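You operate a simulated robot arm through the tools that you are given. There is no shell and no other tool.

Carry out the task below with a simulated robot arm. There is one attempt and no reset: what you move stays moved.

## Task
Flush the strainer till its glass is clear.
Fine: green tap shut and orange tap open, then hold the yellow button; orange shut, green open after.

It is judged by the outcome, as a careful person would: the job done as asked, and still so three seconds after it is handed in. It fails if anything else is knocked over, pushed out of place, dropped, spilled or broken.

## Robot
A 7-joint arm with a two-finger parallel gripper, fixed in place. Base frame: the origin is at the foot of the arm, x ahead of it, y to its left, z up. Readings come in mm, degrees, newtons and seconds.
Its first joint turns from -132.0 to 132.0 degrees. Payload 3.91 kg.
The TCP is the grasp point between the finger pads, 30 mm short of the fingertips. In the tool frame z runs along the fingers and y along their closing line. The gripper opens to 110 mm. The fingers are 20 mm wide and 10 mm thick; the gripper's body (48 by 112 mm) begins 55 mm behind the TCP.
Orientation is that of the tool frame in the base frame, as [roll, pitch, yaw] about the fixed x, y, z axes, in that order (R = Rz(yaw) Ry(pitch) Rx(roll)). With the fingers straight down and closing along the base's y, the tool's x points along the base's -x, its y along +y and its z along -z.

## Interface
- The arm moves only by the tool play_rows. Its argument "deltas" is a list of rows, each a list of 3 entries, a list of its own where there are three numbers: the finger opening in m, from 0 to 0.11, then the shift along the base's x, y, z in units of 500 mm (1.0 is 500 mm), then the turn, a rotation vector about the base's x, y, z in units of 90 degrees (1.0 is 90 degrees). In form: [[fingers, [x, y, z], [wx, wy, wz]], ...]. A call has 1 to 20 rows; each row is the pose to reach, as a shift and turn from the pose commanded when the call began. A call with a number of a shift or a turn outside -1 to 1 is refused whole. Each row takes 0.2 s and may step no farther than 50 mm and 8.6 degrees from the row before; otherwise, or with a gripper value out of range, the whole call is refused. A pose out of reach is approached as far as the arm can. The call stops where the force on the tool passes 40 N (or 10 N more than at its start, if that is more) or the arm is blocked; 0.2 s more then pass. Each finger travels about 108 mm/s and halts on what it meets, pressing with about 35 N; the grip force reading is that of the motor and also rises with nothing between the fingers. The clock runs only during rows and for 0.2 s after the last one: add rows that repeat a pose to give the fingers time. It gives the time, the measured TCP pose, the force on the tool (base axes), the opening and the grip force at its end, in the units of the frame above (readings bear some noise), with the torque about the TCP (base axes, N m) and any sound that the robot's microphone picked up.
- Cameras (640 x 400 px; columns grow to the right, rows downward): "scene" is fixed at [394.9, -649.3, 1669.3]; the picture's right is [0.98, 0.20, 0.00], its down [0.07, -0.34, -0.94] and it looks along [-0.19, 0.92, -0.35] (base axes); focal length 349 px, centre (320, 200). "wrist" rides on the gripper at [72, 17, -103] in the tool frame; the picture's right is [-0.23, 0.97, 0.00], its down [-0.76, -0.18, -0.62] and it looks along [-0.61, -0.14, 0.78] (tool axes); focal length 222 px, centre (320, 200). There is no depth. A picture from a camera that has moved, and an enlarged one, comes with that camera's place and axes in the base frame and with its lens. The place of the scene camera against the robot may be out by one fixed shift of up to 18 mm in any direction.
- snapshot(camera): a new picture of that camera. No time passes.
- inspect(camera, box): a new picture of the part [left, top, right, bottom] of that camera's present view, enlarged. No time passes.
- job_done(): hands the job in; it is judged then, once.

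Nothing tells you positions but the pictures and the camera data. Unless the task says otherwise, let go and move clear before handing in.

The tools are called after "Call:" as a command line: name --argument value ..., lists and objects as JSON in quotes. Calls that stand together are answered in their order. play_rows: Moves the arm, as the interface text tells. Its arguments: {"type":"object","properties":{"deltas":{"type":"array","items":{"type":"array"}}},"required":["deltas"]} The other tools are called the same way: snapshot (camera) takes a picture; inspect (camera, box) takes an enlarged picture of a part of a camera's view; job_done () hands the job in.

At the start:

```text
time_s: 0.0
ee_pos: [77.6, 605.3, 1230.0]
orientation: [-180.0, 0.0, 180.0]
ft_force: [0.8, 0.2, 0.1]
moment: [0.04, 0.02, 0.0]
grip_width: 109.7
finger_force: 0.1
```

scene: 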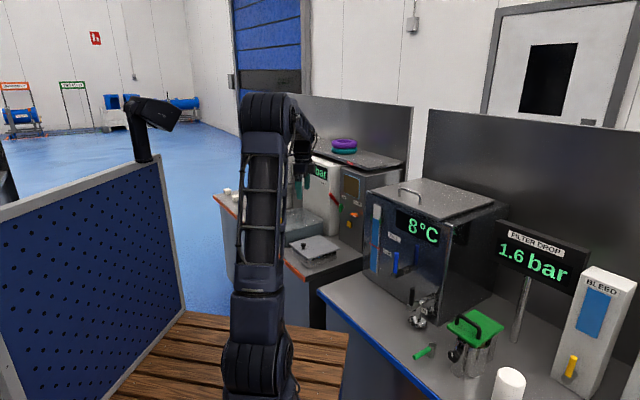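
wrist: 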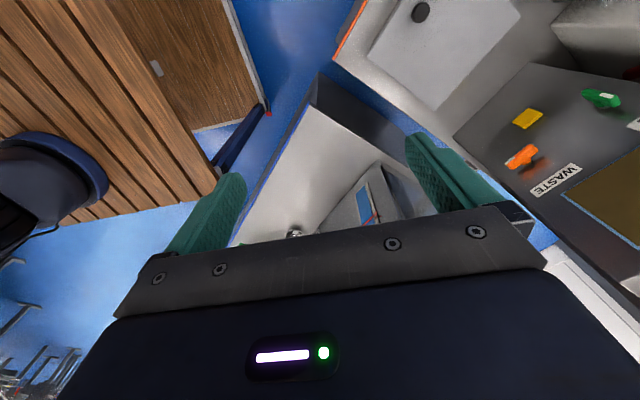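

I see a cluttered bench, with a unit on the left carrying orange/green/yellow controls and a second on the right with a green tap and yellow lever. I'll look closer before moving anything.

Call:
inspect --camera "scene" --box '[200, 120, 420, 280]'

Call:
inspect --camera "scene" --box '[360, 180, 640, 400]'

Call:
inspect --camera "wrist" --box '[440, 40, 640, 240]'

Call:
inspect --camera "scene" --box '[290, 130, 410, 270]'

```text
2.50 times, centred on (310, 200) of scene
camera zoom: at [394.9, -649.3, 1669.3], right [0.98, 0.2, 0.0], down [0.07, -0.34, -0.94], along [-0.19, 0.92, -0.35], focal length 872 px, centre (345, 200)
```

zoom: 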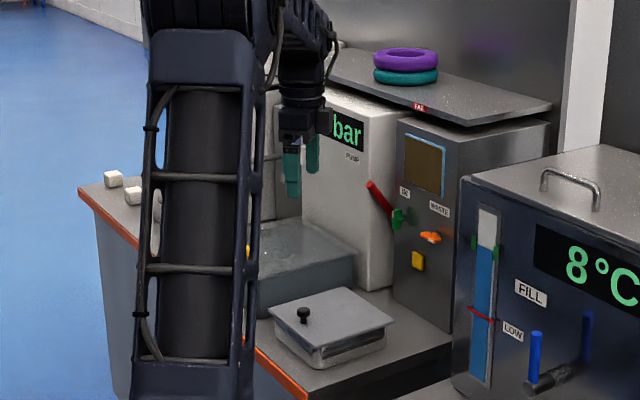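

```text
1.82 times, centred on (500, 290) of scene
camera zoom: at [394.9, -649.3, 1669.3], right [0.98, 0.2, 0.0], down [0.07, -0.34, -0.94], along [-0.19, 0.92, -0.35], focal length 634 px, centre (-7, 36)
```

zoom: 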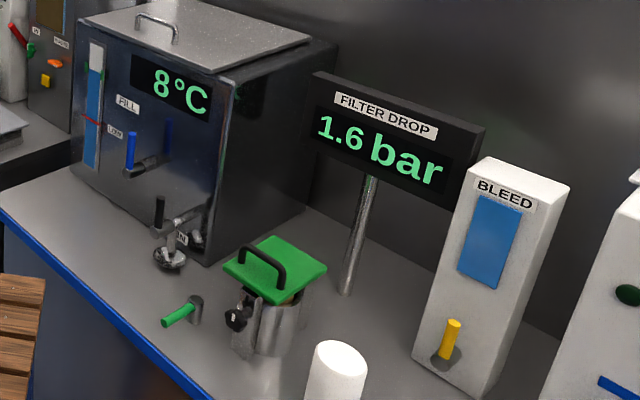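

```text
2.00 times, centred on (540, 140) of wrist
camera zoom: at [4.2, 621.2, 1333.4], right [0.23, 0.97, 0.0], down [0.76, -0.18, 0.62], along [0.61, -0.14, -0.78], focal length 444 px, centre (-120, 320)
```

zoom: 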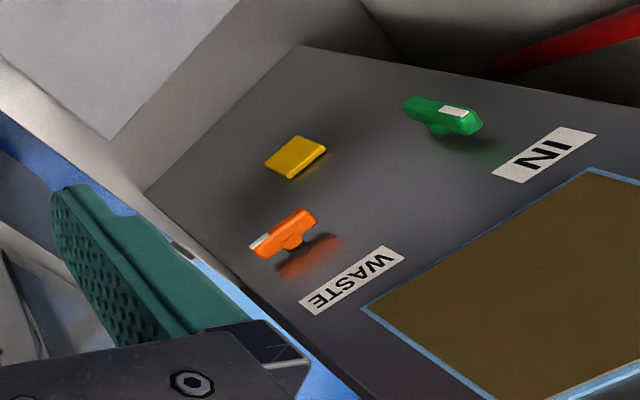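

```text
2.86 times, centred on (350, 200) of scene
camera zoom: at [394.9, -649.3, 1669.3], right [0.98, 0.2, 0.0], down [0.07, -0.34, -0.94], along [-0.19, 0.92, -0.35], focal length 997 px, centre (234, 200)
```

zoom: 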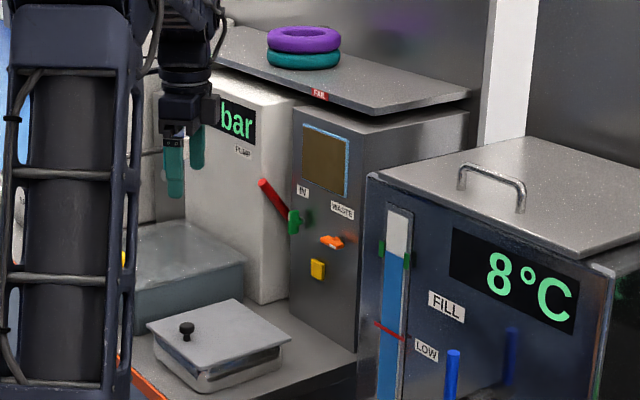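

The strainer looks like the left unit: brown glass, green tap "IN", orange tap "WASTE", yellow button beneath, on a panel facing about (-0.7,-0.7,0) near (205,935,1000). I'll inspect labels before moving to look at it square-on.

Call:
inspect --camera "scene" --box '[325, 165, 385, 235]'

Call:
inspect --camera "scene" --box '[300, 130, 420, 200]'

Call:
inspect --camera "wrist" --box '[240, 0, 640, 250]'

```text
5.71 times, centred on (355, 200) of scene
camera zoom: at [394.9, -649.3, 1669.3], right [0.98, 0.2, 0.0], down [0.07, -0.34, -0.94], along [-0.19, 0.92, -0.35], focal length 1994 px, centre (120, 200)
```

zoom: 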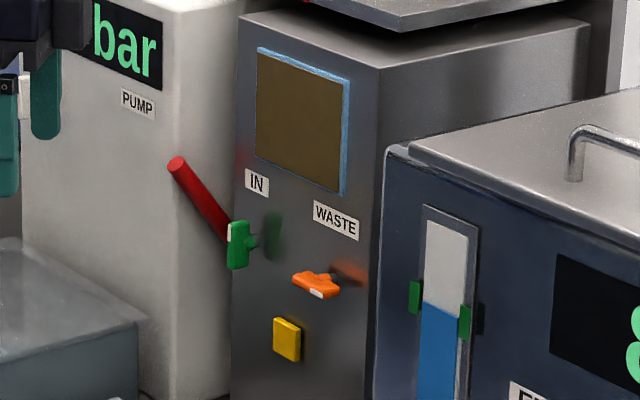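

```text
5.33 times, centred on (360, 165) of scene
camera zoom: at [394.9, -649.3, 1669.3], right [0.98, 0.2, 0.0], down [0.07, -0.34, -0.94], along [-0.19, 0.92, -0.35], focal length 1861 px, centre (107, 387)
```

zoom: 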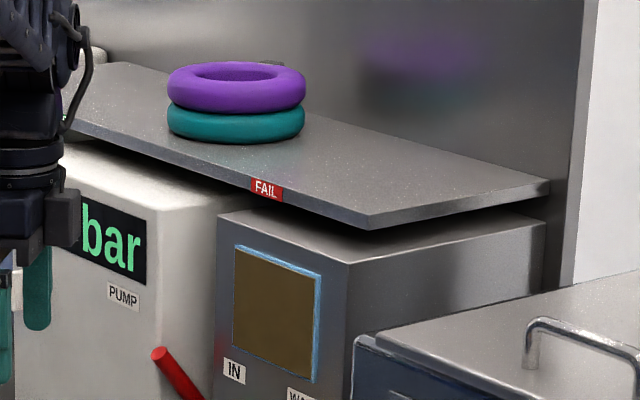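

```text
1.60 times, centred on (440, 125) of wrist
camera zoom: at [4.2, 621.2, 1333.4], right [0.23, 0.97, 0.0], down [0.76, -0.18, 0.62], along [0.61, -0.14, -0.78], focal length 355 px, centre (128, 320)
```

zoom: 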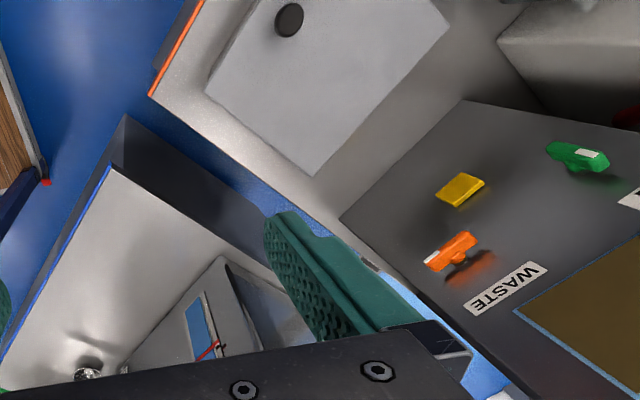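

The taps have white-tipped handles: green points up (toward IN), orange points sideways. I'll now swing the tool horizontal, facing the panel from a safe stand-off, to look at it closely.

Call:
play_rows --deltas '[[0.11, [-0.013, 0.016, -0.017], [0.0326, -0.0786, 0.0326]], [0.11, [-0.026, 0.032, -0.033], [0.0651, -0.1573, 0.0651]], [0.11, [-0.039, 0.048, -0.05], [0.0977, -0.2359, 0.0977]], [0.11, [-0.052, 0.063, -0.067], [0.1303, -0.3145, 0.1303]], [0.11, [-0.065, 0.079, -0.083], [0.1628, -0.3932, 0.1628]], [0.11, [-0.078, 0.095, -0.1], [0.1954, -0.4718, 0.1954]], [0.11, [-0.091, 0.111, -0.117], [0.228, -0.5504, 0.228]], [0.11, [-0.104, 0.127, -0.133], [0.2605, -0.6291, 0.2605]], [0.11, [-0.117, 0.143, -0.15], [0.2931, -0.7077, 0.2931]], [0.11, [-0.13, 0.158, -0.167], [0.3257, -0.7863, 0.3257]], [0.11, [-0.143, 0.174, -0.183], [0.3582, -0.865, 0.3582]], [0.11, [-0.156, 0.19, -0.2], [0.3908, -0.9436, 0.3908]]]'

Call:
snapshot --camera "wrist"

Call:
snapshot --camera "scene"

```text
time_s: 2.6
ee_pos: [-0.3, 699.8, 1130.8]
orientation: [1.5, 89.9, 46.5]
ft_force: [1.1, 0.5, 1.0]
moment: [0.01, 0.0, 0.04]
grip_width: 110.0
finger_force: 0.0
```

```text
taken
camera wrist: at [-86.2, 638.1, 1058.5], right [-0.69, 0.69, 0.23], down [-0.32, -0.57, 0.76], along [0.65, 0.45, 0.61], focal length 222 px, centre (320, 200)
```

wrist: 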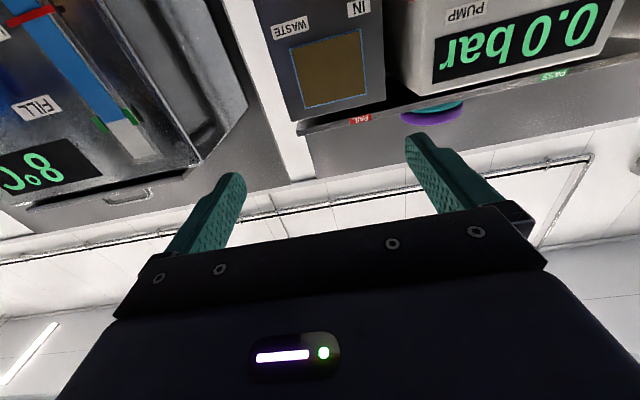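

```text
taken
```

scene: 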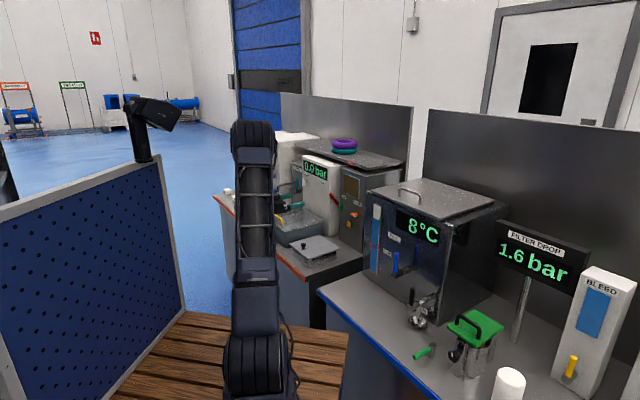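

Call:
inspect --camera "scene" --box '[265, 125, 425, 275]'

Call:
inspect --camera "scene" --box '[320, 170, 380, 250]'

Call:
inspect --camera "scene" --box '[265, 190, 345, 270]'

```text
2.67 times, centred on (345, 200) of scene
camera zoom: at [394.9, -649.3, 1669.3], right [0.98, 0.2, 0.0], down [0.07, -0.34, -0.94], along [-0.19, 0.92, -0.35], focal length 930 px, centre (253, 200)
```

zoom: 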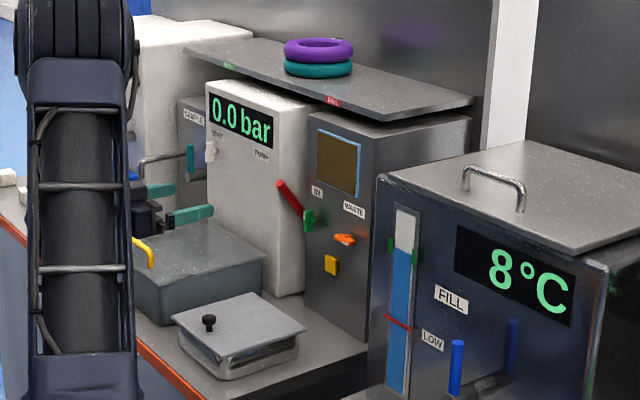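

```text
5.00 times, centred on (350, 210) of scene
camera zoom: at [394.9, -649.3, 1669.3], right [0.98, 0.2, 0.0], down [0.07, -0.34, -0.94], along [-0.19, 0.92, -0.35], focal length 1745 px, centre (170, 150)
```

zoom: 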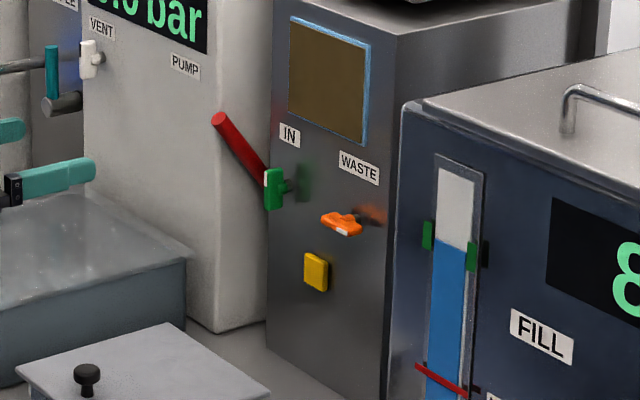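

```text
5.00 times, centred on (305, 230) of scene
camera zoom: at [394.9, -649.3, 1669.3], right [0.98, 0.2, 0.0], down [0.07, -0.34, -0.94], along [-0.19, 0.92, -0.35], focal length 1745 px, centre (395, 50)
```

zoom: 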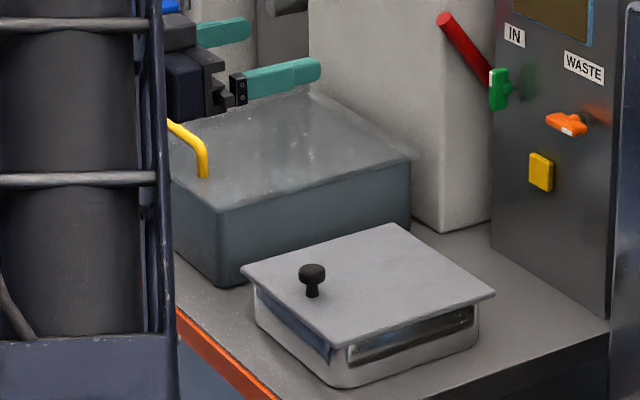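

Nothing touched; the panel is in view but the camera looks too high. I'll roll the tool 90° (camera to the left) and close in a little for a frontal look at the taps.

Call:
play_rows --deltas '[[0.11, [0.011, 0.016, -0.013], [0.0643, 0.0643, 0]], [0.11, [0.022, 0.033, -0.025], [0.1286, 0.1286, 0]], [0.11, [0.033, 0.049, -0.038], [0.1929, 0.1929, 0]], [0.11, [0.044, 0.065, -0.051], [0.2571, 0.2571, 0]], [0.11, [0.055, 0.082, -0.064], [0.3214, 0.3214, 0]], [0.11, [0.065, 0.098, -0.076], [0.3857, 0.3857, 0]], [0.11, [0.076, 0.115, -0.089], [0.45, 0.45, 0]], [0.11, [0.087, 0.131, -0.102], [0.5143, 0.5143, 0]], [0.11, [0.098, 0.147, -0.115], [0.5786, 0.5786, 0]], [0.11, [0.109, 0.164, -0.127], [0.6428, 0.6428, 0]], [0.11, [0.12, 0.18, -0.14], [0.7071, 0.7071, 0]]]'

Call:
snapshot --camera "wrist"

Call:
inspect --camera "scene" --box '[245, 125, 405, 275]'

```text
time_s: 5.0
ee_pos: [53.9, 787.6, 1127.0]
orientation: [93.3, 12.1, 135.5]
ft_force: [0.1, 0.2, 0.4]
moment: [-0.01, -0.02, -0.04]
grip_width: 110.0
finger_force: 0.0
out of reach, approached as far as the arm can: row 9, 10, 11
```

```text
taken
camera wrist: at [-72.5, 767.7, 1134.9], right [0.05, 0.03, 1.0], down [0.11, -0.99, 0.02], along [0.99, 0.11, -0.06], focal length 222 px, centre (320, 200)
```

wrist: 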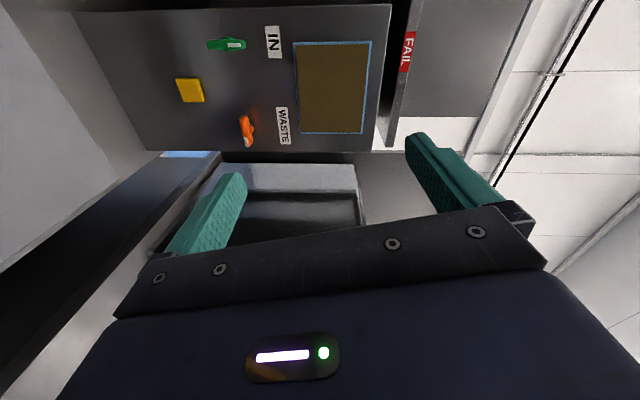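

```text
2.67 times, centred on (325, 200) of scene
camera zoom: at [394.9, -649.3, 1669.3], right [0.98, 0.2, 0.0], down [0.07, -0.34, -0.94], along [-0.19, 0.92, -0.35], focal length 930 px, centre (307, 200)
```

zoom: 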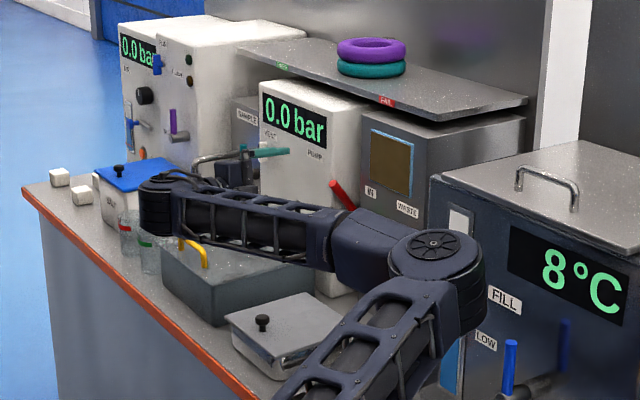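

The arm ran near a limit with this roll (z stuck near 1127), but nothing was touched and the panel is now clearly visible. I'll zoom in for handle geometry before changing posture.

Call:
inspect --camera "wrist" --box '[150, 0, 310, 160]'

Call:
inspect --camera "wrist" --box '[60, 0, 440, 200]'

Call:
snapshot --camera "scene"

```text
2.50 times, centred on (230, 80) of wrist
camera zoom: at [-72.5, 767.7, 1134.9], right [0.05, 0.03, 1.0], down [0.11, -0.99, 0.02], along [0.99, 0.11, -0.06], focal length 555 px, centre (545, 500)
```

zoom: 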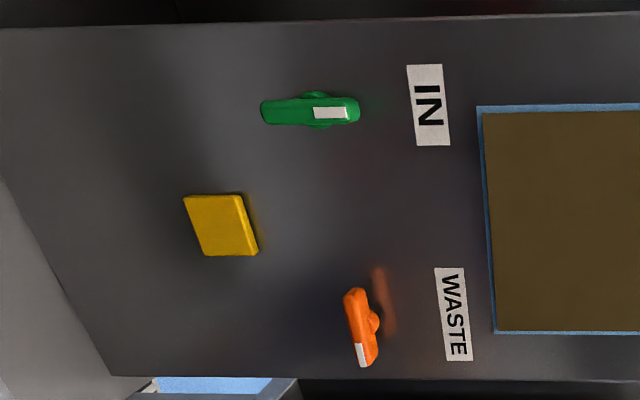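

```text
1.68 times, centred on (250, 100) of wrist
camera zoom: at [-72.5, 767.7, 1134.9], right [0.05, 0.03, 1.0], down [0.11, -0.99, 0.02], along [0.99, 0.11, -0.06], focal length 374 px, centre (438, 368)
```

zoom: 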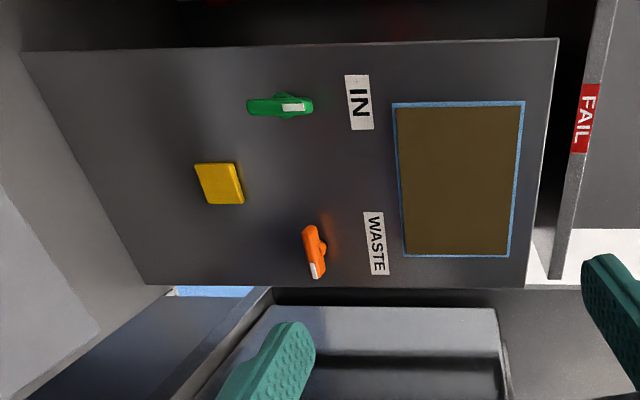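

```text
taken
```

scene: 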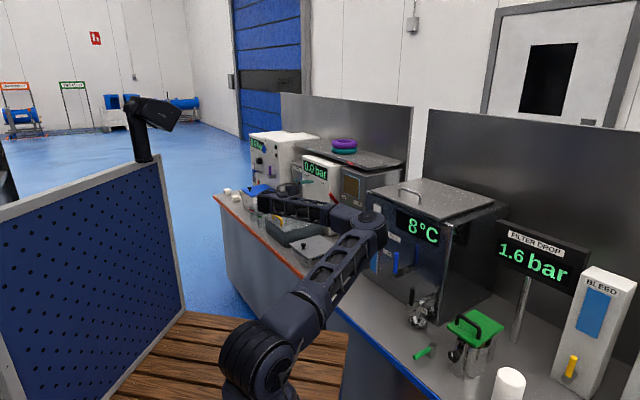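

Measured from the wrist views: green tap ≈(178,990,996), orange ≈(255,912,996), button ≈(230,963,918), panel face at depth 846 mm along (0.707,0.707,0). The elbow has swung low, so I'll retrace my path and check posture.

Call:
play_rows --deltas '[[0.11, [-0.011, -0.016, 0.013], [-0.0643, -0.0643, 0]], [0.11, [-0.022, -0.033, 0.025], [-0.1286, -0.1286, 0]], [0.11, [-0.033, -0.049, 0.038], [-0.1929, -0.1929, 0]], [0.11, [-0.044, -0.065, 0.051], [-0.2571, -0.2571, 0]], [0.11, [-0.055, -0.082, 0.064], [-0.3214, -0.3214, 0]], [0.11, [-0.065, -0.098, 0.076], [-0.3857, -0.3857, 0]]]'

Call:
snapshot --camera "scene"

```text
time_s: 6.4
ee_pos: [19.1, 739.2, 1167.0]
orientation: [94.4, 61.5, 136.1]
ft_force: [0.2, 0.0, -0.3]
moment: [-0.01, -0.03, 0.02]
grip_width: 109.9
finger_force: 0.2
```

```text
taken
```

scene: 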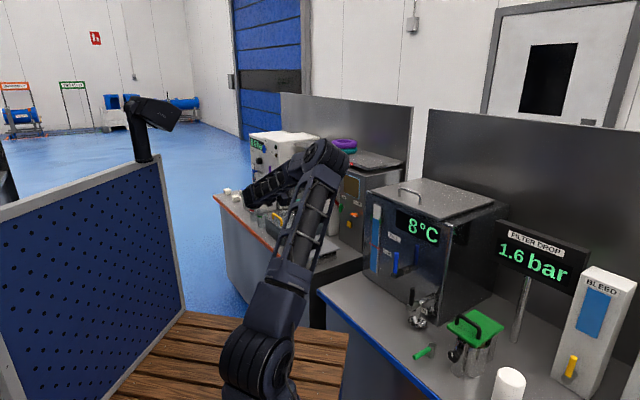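

The elbow is recovering as expected. I'll finish rolling to the camera-below posture and then try the opposite roll a bit.

Call:
play_rows --deltas '[[0.11, [-0.01, -0.02, -0.015], [-0.052, -0.06, 0.008]], [0.11, [-0.021, -0.039, -0.035], [-0.104, -0.12, 0.016]], [0.11, [-0.032, -0.06, -0.05], [-0.155, -0.18, 0.023]], [0.11, [-0.042, -0.078, -0.07], [-0.207, -0.2405, 0.031]]]'

Call:
snapshot --camera "scene"

```text
time_s: 7.4
ee_pos: [-0.5, 699.3, 1131.1]
orientation: [11.2, 89.3, 56.3]
ft_force: [0.2, 0.4, 0.8]
moment: [0.01, 0.01, 0.01]
grip_width: 109.9
finger_force: 0.0
```

```text
taken
```

scene: 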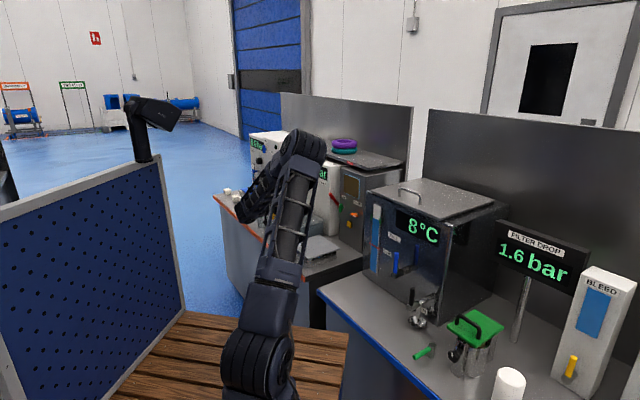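

Back at the camera-below pose. Now I test the opposite roll at this safe stand-off.

Call:
play_rows --deltas '[[0.11, [0, 0, 0], [-0.0643, -0.0643, 0]], [0.11, [0, 0, 0], [-0.1286, -0.1286, 0]], [0.11, [0, 0, 0], [-0.1929, -0.1929, 0]], [0.11, [0, 0, 0], [-0.2571, -0.2571, 0]], [0.11, [0, 0, 0], [-0.3214, -0.3214, 0]], [0.11, [0, 0, 0], [-0.3857, -0.3857, 0]], [0.11, [0, 0, 0], [-0.45, -0.45, 0]], [0.11, [0, 0, 0], [-0.5143, -0.5143, 0]], [0.11, [0, 0, 0], [-0.5786, -0.5786, 0]], [0.11, [0, 0, 0], [-0.6428, -0.6428, 0]], [0.11, [0, 0, 0], [-0.7071, -0.7071, 0]]]'

Call:
snapshot --camera "scene"

Call:
snapshot --camera "wrist"

```text
time_s: 9.8
ee_pos: [-2.7, 699.7, 1131.9]
orientation: [-89.9, 0.1, -44.2]
ft_force: [0.7, -0.3, -0.9]
moment: [-0.02, 0.04, 0.01]
grip_width: 109.9
finger_force: 0.0
```

```text
taken
```

scene: 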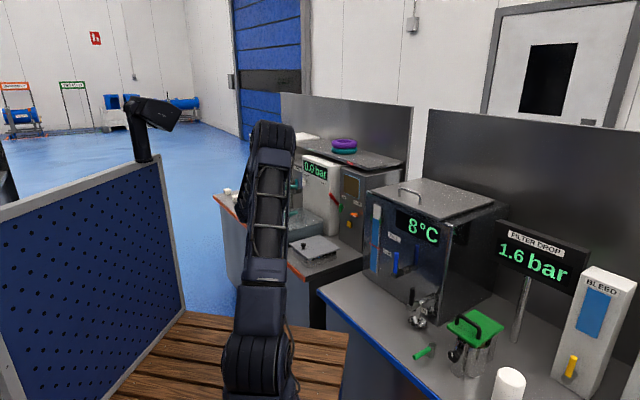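

```text
taken
camera wrist: at [-22.6, 573.8, 1114.7], right [-0.16, 0.16, -0.97], down [-0.98, 0.08, 0.18], along [0.11, 0.98, 0.14], focal length 222 px, centre (320, 200)
```

wrist: 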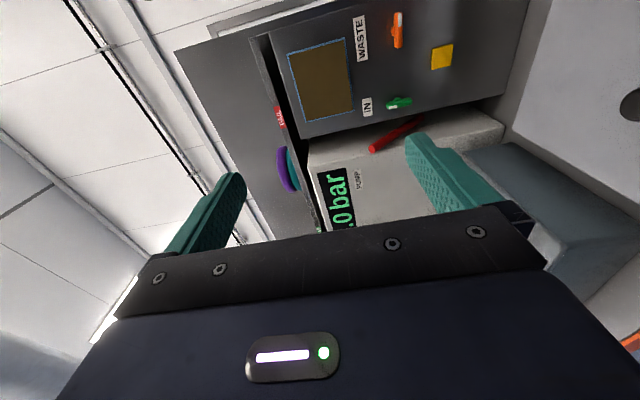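

The opposite roll works cleanly with a good arm posture. I'll continue to camera-above, which would cover all the tap turns.

Call:
play_rows --deltas '[[0.11, [0, 0, 0], [-0.0643, -0.0643, 0]], [0.11, [0, 0, 0], [-0.1286, -0.1286, 0]], [0.11, [0, 0, 0], [-0.1929, -0.1929, 0]], [0.11, [0, 0, 0], [-0.2571, -0.2571, 0]], [0.11, [0, 0, 0], [-0.3214, -0.3214, 0]], [0.11, [0, 0, 0], [-0.3857, -0.3857, 0]], [0.11, [0, 0, 0], [-0.45, -0.45, 0]], [0.11, [0, 0, 0], [-0.5143, -0.5143, 0]], [0.11, [0, 0, 0], [-0.5786, -0.5786, 0]], [0.11, [0, 0, 0], [-0.6428, -0.6428, 0]], [0.11, [0, 0, 0], [-0.7071, -0.7071, 0]]]'

Call:
snapshot --camera "scene"

Call:
snapshot --camera "wrist"

```text
time_s: 12.2
ee_pos: [-1.2, 698.1, 1131.4]
orientation: [-169.3, -89.1, 34.4]
ft_force: [0.0, 0.0, 1.0]
moment: [0.02, 0.03, 0.01]
grip_width: 110.0
finger_force: 0.1
```

```text
taken
```

scene: 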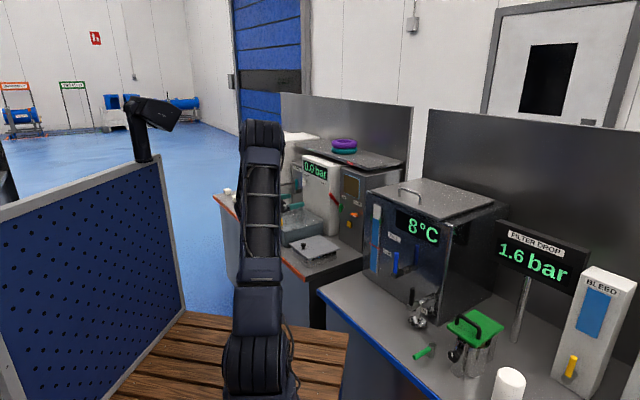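

```text
taken
camera wrist: at [-63.2, 613.4, 1204.8], right [0.69, -0.69, -0.23], down [-0.57, -0.32, -0.75], along [0.45, 0.65, -0.62], focal length 222 px, centre (320, 200)
```

wrist: 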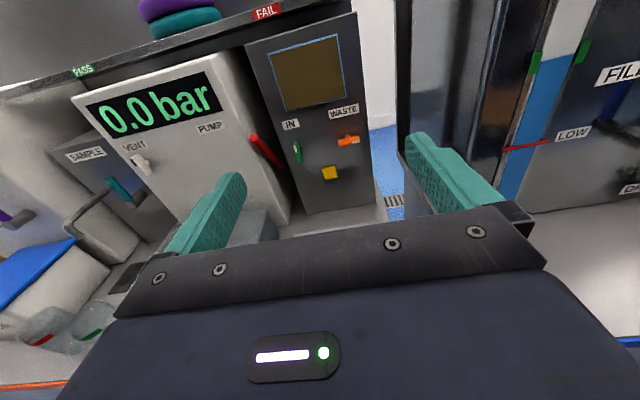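

Camera-above also works. Zooming on the panel and the red lever next to the green tap.

Call:
inspect --camera "wrist" --box '[220, 90, 390, 220]'

Call:
inspect --camera "wrist" --box '[240, 110, 320, 190]'

```text
3.08 times, centred on (305, 155) of wrist
camera zoom: at [-63.2, 613.4, 1204.8], right [0.69, -0.69, -0.23], down [-0.57, -0.32, -0.75], along [0.45, 0.65, -0.62], focal length 684 px, centre (366, 338)
```

zoom: 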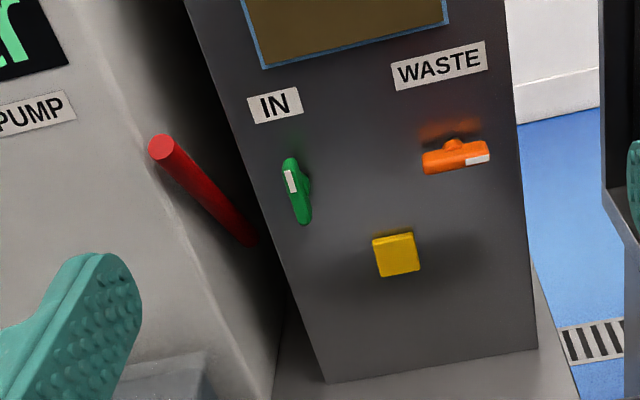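

```text
5.00 times, centred on (280, 150) of wrist
camera zoom: at [-63.2, 613.4, 1204.8], right [0.69, -0.69, -0.23], down [-0.57, -0.32, -0.75], along [0.45, 0.65, -0.62], focal length 1111 px, centre (520, 450)
```

zoom: 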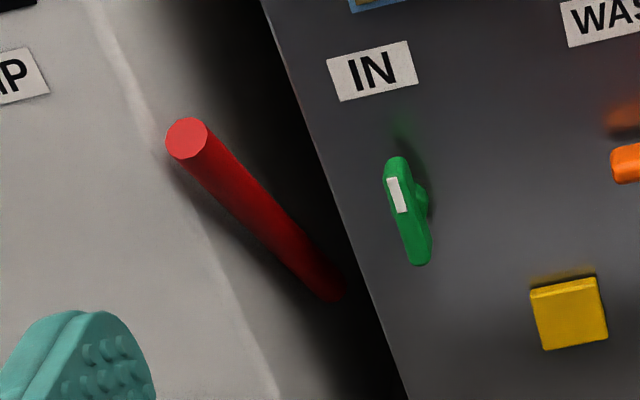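

Everything is consistent: the bench top is about z=799, and the red lever's tip is ~75 mm left of and 60 mm above the green tap, so it's avoidable. I'll move to a pre-grasp in front of the green tap with a narrower opening.

Call:
play_rows --deltas '[[0.1, [0.02, 0.0385, -0.0226], [0, 0, 0]], [0.09, [0.04, 0.077, -0.0452], [0, 0, 0]], [0.08, [0.059, 0.1155, -0.0678], [0, 0, 0]], [0.07, [0.079, 0.154, -0.09], [0, 0, 0]], [0.06, [0.099, 0.1925, -0.113], [0, 0, 0]], [0.05, [0.1185, 0.231, -0.1355], [0, 0, 0]], [0.045, [0.138, 0.2695, -0.158], [0, 0, 0]], [0.045, [0.158, 0.308, -0.181], [0, 0, 0]], [0.045, [0.178, 0.3465, -0.203], [0, 0, 0]], [0.045, [0.1975, 0.385, -0.226], [0, 0, 0]], [0.045, [0.217, 0.4235, -0.248], [0, 0, 0]], [0.045, [0.237, 0.462, -0.271], [0, 0, 0]]]'

Call:
snapshot --camera "scene"

Call:
snapshot --camera "wrist"

```text
time_s: 14.8
ee_pos: [115.6, 929.7, 996.7]
orientation: [-156.9, -89.1, 22.0]
ft_force: [0.6, 0.2, 0.8]
moment: [0.01, 0.04, -0.01]
grip_width: 44.9
finger_force: 0.0
```

```text
taken
```

scene: 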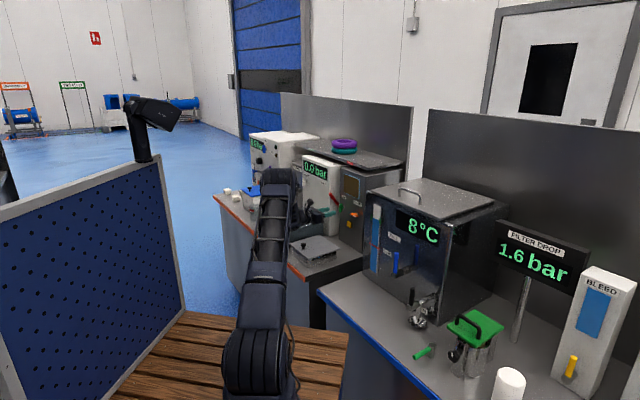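

```text
taken
camera wrist: at [55.5, 843.7, 1069.7], right [0.69, -0.69, -0.23], down [-0.58, -0.32, -0.75], along [0.44, 0.65, -0.62], focal length 222 px, centre (320, 200)
```

wrist: 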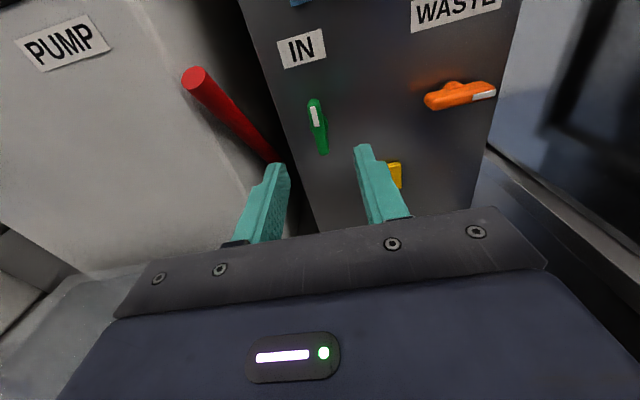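

Well lined up: the fingers straddle the green handle's line, with the red lever clear to the left. Advancing straight in, stopping ~8 mm short of the panel.

Call:
play_rows --deltas '[[0.045, [0.016, 0.016, 0], [0, 0, 0]], [0.045, [0.032, 0.032, 0], [0, 0, 0]], [0.045, [0.048, 0.048, 0], [0, 0, 0]], [0.045, [0.064, 0.064, 0], [0, 0, 0]], [0.045, [0.078, 0.078, 0], [0, 0, 0]], [0.045, [0.088, 0.088, 0], [0, 0, 0]], [0.045, [0.096, 0.096, 0], [0, 0, 0]]]'

Call:
snapshot --camera "wrist"

Call:
inspect --camera "scene" --box '[300, 170, 380, 250]'

```text
time_s: 16.4
ee_pos: [163.9, 977.4, 997.2]
orientation: [-159.9, -89.2, 24.7]
ft_force: [-0.4, -0.2, 0.1]
moment: [-0.02, 0.0, 0.01]
grip_width: 45.1
finger_force: 0.0
```

```text
taken
camera wrist: at [103.7, 891.9, 1070.7], right [0.69, -0.69, -0.23], down [-0.58, -0.32, -0.75], along [0.44, 0.65, -0.62], focal length 222 px, centre (320, 200)
```

wrist: 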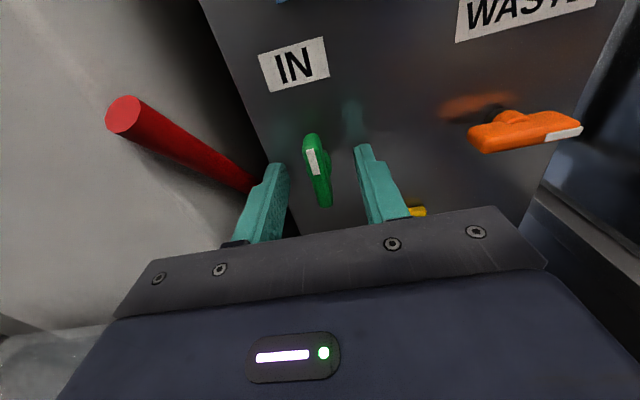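

```text
5.00 times, centred on (340, 210) of scene
camera zoom: at [394.9, -649.3, 1669.3], right [0.98, 0.2, 0.0], down [0.07, -0.34, -0.94], along [-0.19, 0.92, -0.35], focal length 1745 px, centre (220, 150)
```

zoom: 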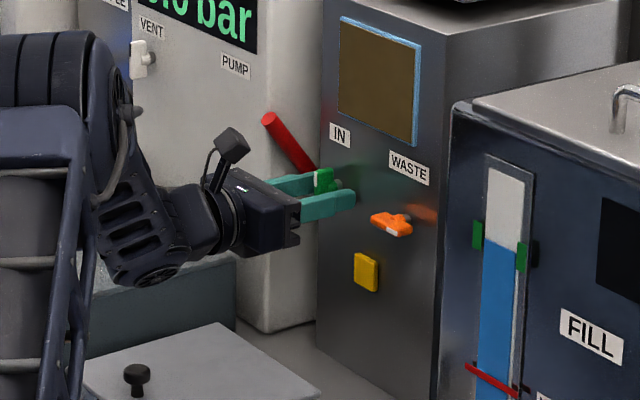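

The handle sits between the finger pads. Closing on it.

Call:
play_rows --deltas '[[0.03, [0, 0, 0], [0, 0, 0]], [0.02, [0, 0, 0], [0, 0, 0]], [0.0, [0, 0, 0], [0, 0, 0]], [0.0, [0, 0, 0], [0, 0, 0]]]'

Call:
snapshot --camera "wrist"

```text
time_s: 17.4
ee_pos: [165.3, 977.9, 998.1]
orientation: [-159.9, -89.3, 24.9]
ft_force: [0.7, -2.8, 0.3]
moment: [0.09, -0.08, -0.43]
grip_width: 15.8
finger_force: 44.8
```

```text
taken
camera wrist: at [103.8, 891.8, 1070.6], right [0.69, -0.69, -0.23], down [-0.58, -0.32, -0.75], along [0.44, 0.65, -0.62], focal length 222 px, centre (320, 200)
```

wrist: 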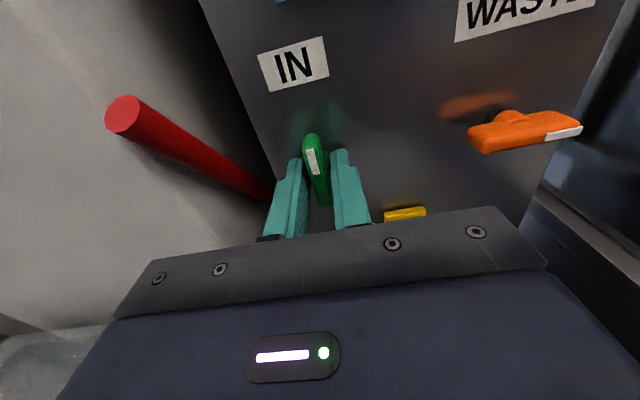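

Firm grip (15.8 mm). I'll try a small clockwise turn first and watch the torque.

Call:
play_rows --deltas '[[0.0, [0, 0, 0], [0.031, 0.031, 0]], [0.0, [0, 0, 0], [0.063, 0.063, 0]], [0.0, [0, 0, 0], [0.094, 0.094, 0]], [0.0, [0, 0, 0], [0.126, 0.126, 0]]]'

Call:
snapshot --camera "wrist"

```text
time_s: 18.4
ee_pos: [162.8, 977.9, 998.3]
orientation: [-92.6, -73.5, -42.2]
ft_force: [-2.2, 14.0, 6.5]
moment: [0.0, -0.07, -0.09]
grip_width: 15.5
finger_force: 45.4
```

```text
taken
camera wrist: at [117.4, 878.2, 1063.0], right [0.61, -0.62, -0.49], down [-0.72, -0.18, -0.67], along [0.33, 0.77, -0.55], focal length 222 px, centre (320, 200)
```

wrist: 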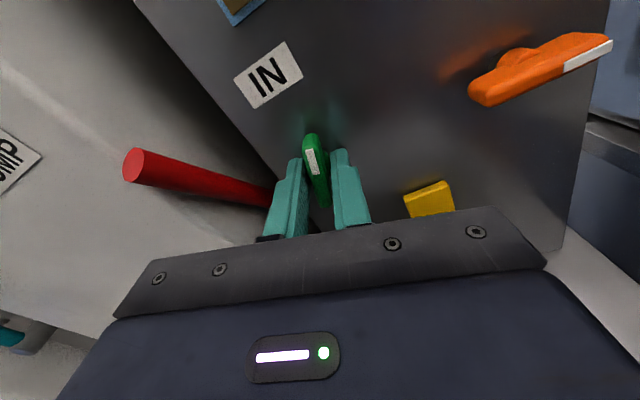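

The handle turns with the gripper (about 16°); the small side force suggests a slight pivot offset. Continuing with a small compensation.

Call:
play_rows --deltas '[[0.0, [-0.0007, 0.0007, 0.001], [0, 0, 0]], [0.0, [-0.0012, 0.0012, 0.0016], [0.047, 0.047, 0]], [0.0, [-0.0016, 0.0016, 0.0021], [0.094, 0.094, 0]], [0.0, [-0.0019, 0.0019, 0.0027], [0.141, 0.141, 0]], [0.0, [-0.0022, 0.0022, 0.0033], [0.1886, 0.1886, 0]]]'

Call:
snapshot --camera "wrist"

```text
time_s: 19.6
ee_pos: [163.6, 978.4, 995.8]
orientation: [-90.9, -49.6, -43.7]
ft_force: [-2.2, 8.6, 6.0]
moment: [0.55, -0.64, -0.82]
grip_width: 15.5
finger_force: 44.8
```

```text
taken
camera wrist: at [133.1, 862.4, 1042.8], right [0.42, -0.42, -0.8], down [-0.89, -0.01, -0.46], along [0.19, 0.91, -0.38], focal length 222 px, centre (320, 200)
```

wrist: 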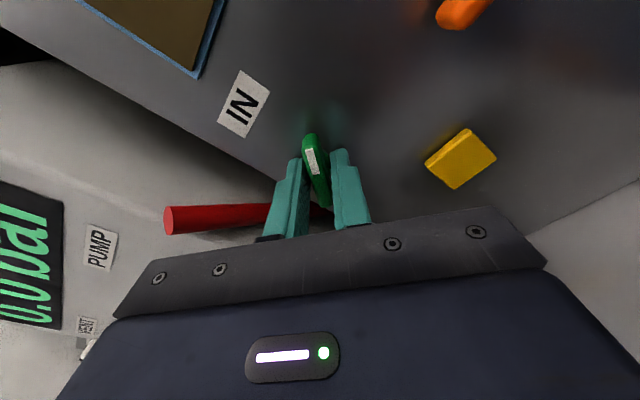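

Call:
play_rows --deltas '[[0.0, [-0.0001, 0.0001, 0.0007], [0.049, 0.049, 0]], [0.0, [-0.0002, 0.0002, 0.0014], [0.098, 0.098, 0]], [0.0, [-0.0003, 0.0003, 0.0021], [0.147, 0.147, 0]], [0.0, [-0.0004, 0.0004, 0.0028], [0.196, 0.196, 0]], [0.0, [-0.0003, 0.0003, 0.0036], [0.245, 0.245, 0]], [0.0, [-0.0001, 0.0001, 0.0044], [0.295, 0.295, 0]], [0.0, [0, 0, 0.005], [0.344, 0.344, 0]], [0.0, [0.0001, -0.0001, 0.0057], [0.3928, 0.3928, 0]]]'

Call:
snapshot --camera "wrist"

Call:
inspect --camera "scene" --box '[300, 170, 380, 250]'

```text
time_s: 21.4
ee_pos: [164.2, 979.9, 999.3]
orientation: [-90.0, 0.3, -44.2]
ft_force: [-4.1, 9.0, -0.8]
moment: [0.25, -0.29, 0.24]
grip_width: 15.2
finger_force: 45.0
```

```text
taken
camera wrist: at [142.5, 852.6, 982.5], right [-0.17, 0.16, -0.97], down [-0.98, 0.08, 0.18], along [0.11, 0.98, 0.14], focal length 222 px, centre (320, 200)
```

wrist: 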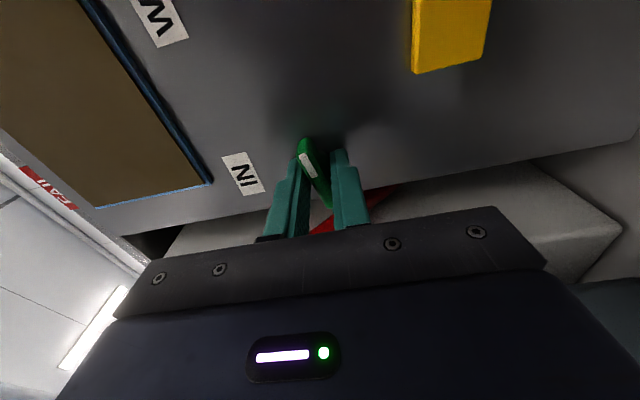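

```text
5.00 times, centred on (340, 210) of scene
camera zoom: at [394.9, -649.3, 1669.3], right [0.98, 0.2, 0.0], down [0.07, -0.34, -0.94], along [-0.19, 0.92, -0.35], focal length 1745 px, centre (220, 150)
```

zoom: 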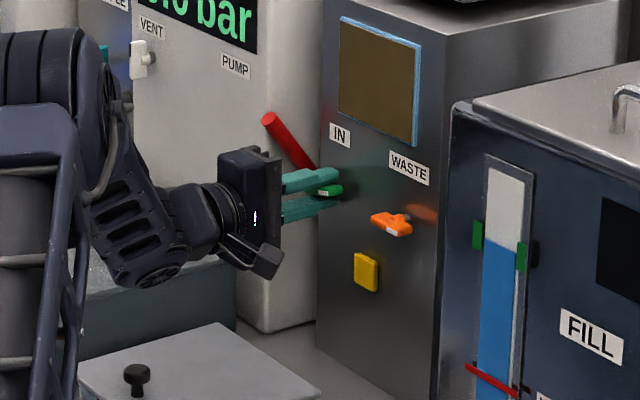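

Call:
inspect --camera "wrist" --box '[260, 110, 380, 230]'

Call:
inspect --camera "scene" --box '[330, 190, 365, 230]'

```text
3.33 times, centred on (320, 170) of wrist
camera zoom: at [142.5, 852.6, 982.5], right [-0.17, 0.16, -0.97], down [-0.98, 0.08, 0.18], along [0.11, 0.98, 0.14], focal length 740 px, centre (320, 300)
```

zoom: 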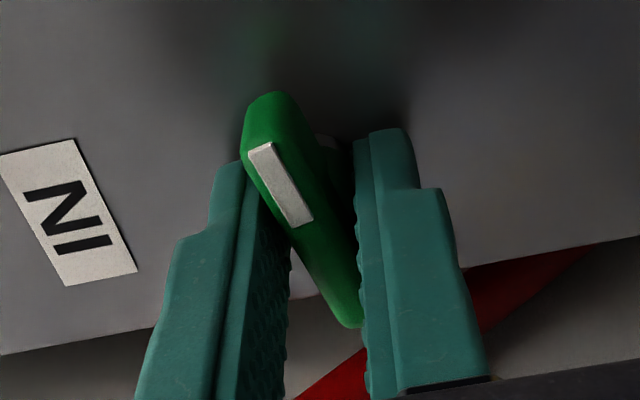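

```text
10.00 times, centred on (348, 210) of scene
camera zoom: at [394.9, -649.3, 1669.3], right [0.98, 0.2, 0.0], down [0.07, -0.34, -0.94], along [-0.19, 0.92, -0.35], focal length 3489 px, centre (45, 100)
```

zoom: 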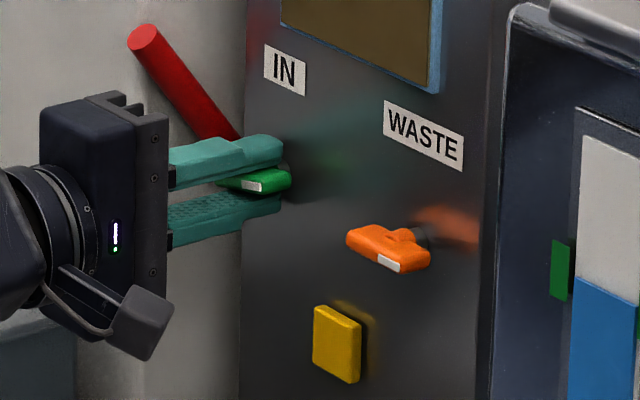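

The green handle lags the gripper by ~20°. I'll turn a bit further to bring it fully horizontal.

Call:
play_rows --deltas '[[0.0, [0, 0, 0], [0.045, 0.045, 0]], [0.0, [0, 0, 0], [0.09, 0.09, 0]], [0.0, [0, 0, 0], [0.135, 0.135, 0]], [0.0, [0, 0, 0], [0.18, 0.18, 0]]]'

Call:
inspect --camera "wrist" --box '[260, 110, 380, 230]'

Call:
inspect --camera "scene" --box '[330, 190, 365, 230]'

```text
time_s: 22.4
ee_pos: [163.4, 979.1, 1000.4]
orientation: [-89.8, 23.2, -44.2]
ft_force: [-9.7, -21.2, -8.9]
moment: [-1.37, -0.7, -0.3]
grip_width: 18.6
finger_force: 44.8
```

```text
3.33 times, centred on (320, 170) of wrist
camera zoom: at [133.9, 862.1, 955.2], right [-0.42, 0.42, -0.81], down [-0.89, -0.01, 0.46], along [0.19, 0.91, 0.37], focal length 740 px, centre (320, 300)
```

zoom: 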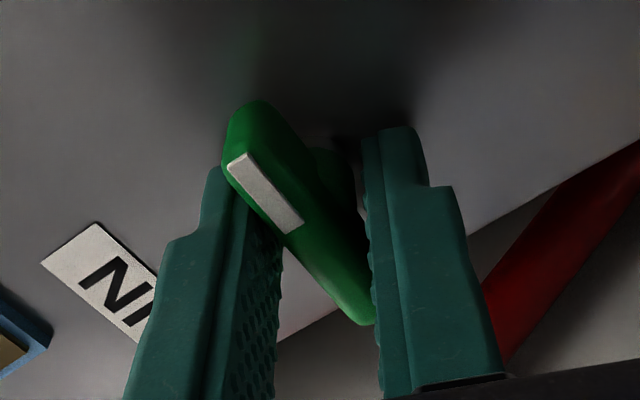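

```text
10.00 times, centred on (348, 210) of scene
camera zoom: at [394.9, -649.3, 1669.3], right [0.98, 0.2, 0.0], down [0.07, -0.34, -0.94], along [-0.19, 0.92, -0.35], focal length 3489 px, centre (45, 100)
```

zoom: 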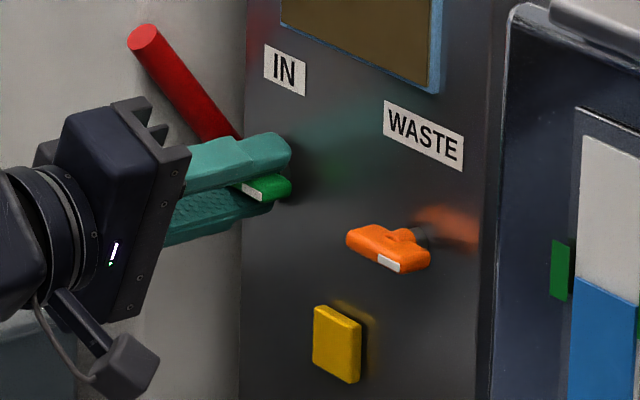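

By projection the handle is now horizontal with its white tip to the right, against its stop (torque rising). I'll relax the over-turn, open, and back away to verify.

Call:
play_rows --deltas '[[0.01, [0, 0, 0.002], [-0.06, -0.06, 0]], [0.02, [0, 0, 0.004], [-0.12, -0.12, 0]], [0.035, [0, 0, 0.004], [-0.16, -0.16, 0]], [0.045, [0, 0, 0.004], [-0.18, -0.18, 0]], [0.045, [-0.02, -0.02, 0.004], [-0.18, -0.18, 0]], [0.045, [-0.04, -0.04, 0.004], [-0.18, -0.18, 0]], [0.045, [-0.07, -0.07, 0.004], [-0.18, -0.18, 0]], [0.045, [-0.1, -0.1, 0.004], [-0.18, -0.18, 0]]]'

Call:
snapshot --camera "wrist"

Call:
inspect --camera "scene" --box '[330, 190, 365, 230]'

```text
time_s: 24.2
ee_pos: [114.4, 926.7, 1003.3]
orientation: [-90.0, 0.2, -44.2]
ft_force: [0.0, 0.4, 0.4]
moment: [0.0, -0.03, 0.04]
grip_width: 45.2
finger_force: 0.2
```

```text
taken
camera wrist: at [93.8, 803.0, 985.9], right [-0.17, 0.16, -0.97], down [-0.98, 0.08, 0.18], along [0.11, 0.98, 0.14], focal length 222 px, centre (320, 200)
```

wrist: 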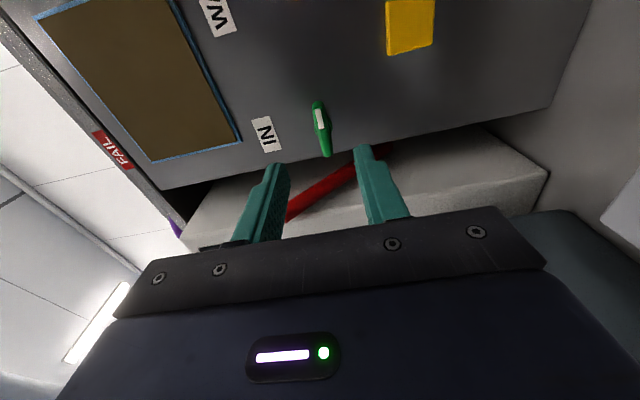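

```text
10.00 times, centred on (348, 210) of scene
camera zoom: at [394.9, -649.3, 1669.3], right [0.98, 0.2, 0.0], down [0.07, -0.34, -0.94], along [-0.19, 0.92, -0.35], focal length 3489 px, centre (45, 100)
```

zoom: 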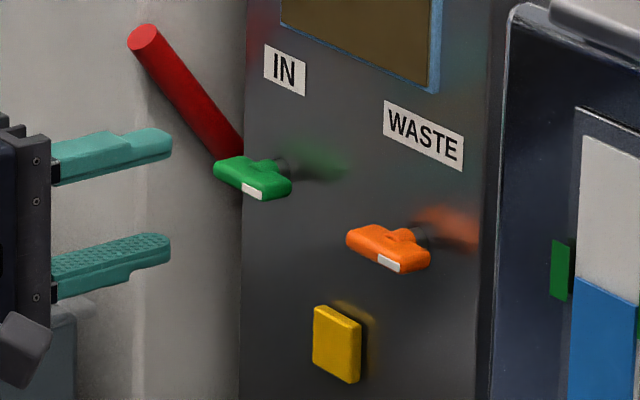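

The green tap is now horizontal, parallel to the orange one – shut. Next I slide right to line up on the orange tap, closing line vertical.

Call:
play_rows --deltas '[[0.045, [0.02, -0.019, 0], [0, 0, 0]], [0.045, [0.04, -0.038, 0], [0, 0, 0]], [0.045, [0.06, -0.057, -0.001], [0, 0, 0]], [0.045, [0.08, -0.076, -0.001], [0, 0, 0]], [0.045, [0.1, -0.095, -0.002], [0, 0, 0]], [0.045, [0.12, -0.114, -0.002], [0, 0, 0]], [0.045, [0.14, -0.133, -0.003], [0, 0, 0]], [0.045, [0.162, -0.153, -0.003], [0, 0, 0]]]'

Call:
snapshot --camera "wrist"

Call:
snapshot --camera "scene"

Call:
inspect --camera "scene" --box '[310, 170, 390, 250]'

```text
time_s: 26.0
ee_pos: [195.1, 853.7, 1000.1]
orientation: [-90.0, 0.3, -44.2]
ft_force: [0.1, -0.1, 0.1]
moment: [-0.01, 0.01, -0.03]
grip_width: 44.9
finger_force: 0.1
```

```text
taken
camera wrist: at [174.3, 728.4, 982.7], right [-0.17, 0.16, -0.97], down [-0.98, 0.08, 0.18], along [0.11, 0.98, 0.14], focal length 222 px, centre (320, 200)
```

wrist: 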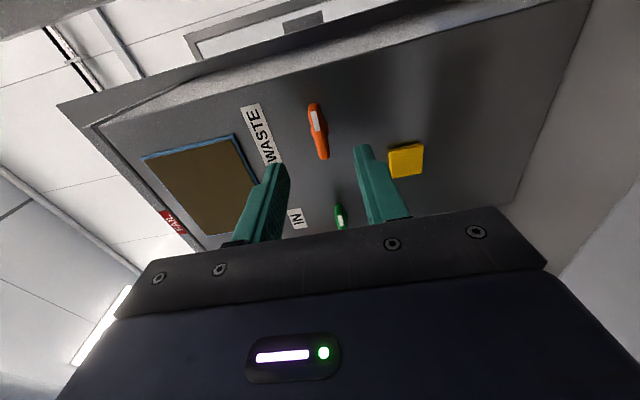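

```text
taken
```

scene: 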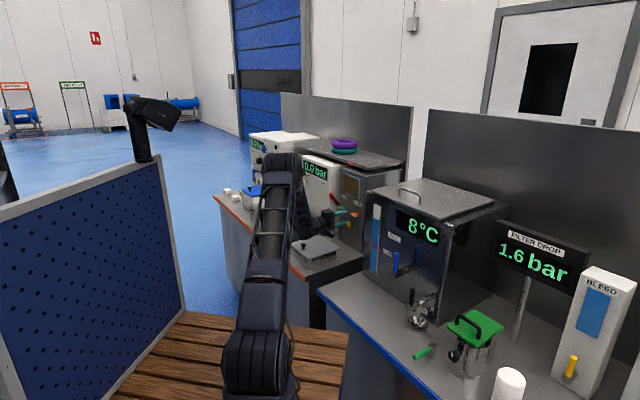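

```text
5.00 times, centred on (350, 210) of scene
camera zoom: at [394.9, -649.3, 1669.3], right [0.98, 0.2, 0.0], down [0.07, -0.34, -0.94], along [-0.19, 0.92, -0.35], focal length 1745 px, centre (170, 150)
```

zoom: 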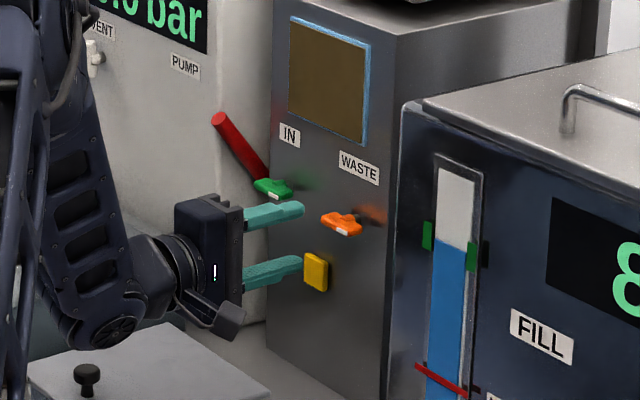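

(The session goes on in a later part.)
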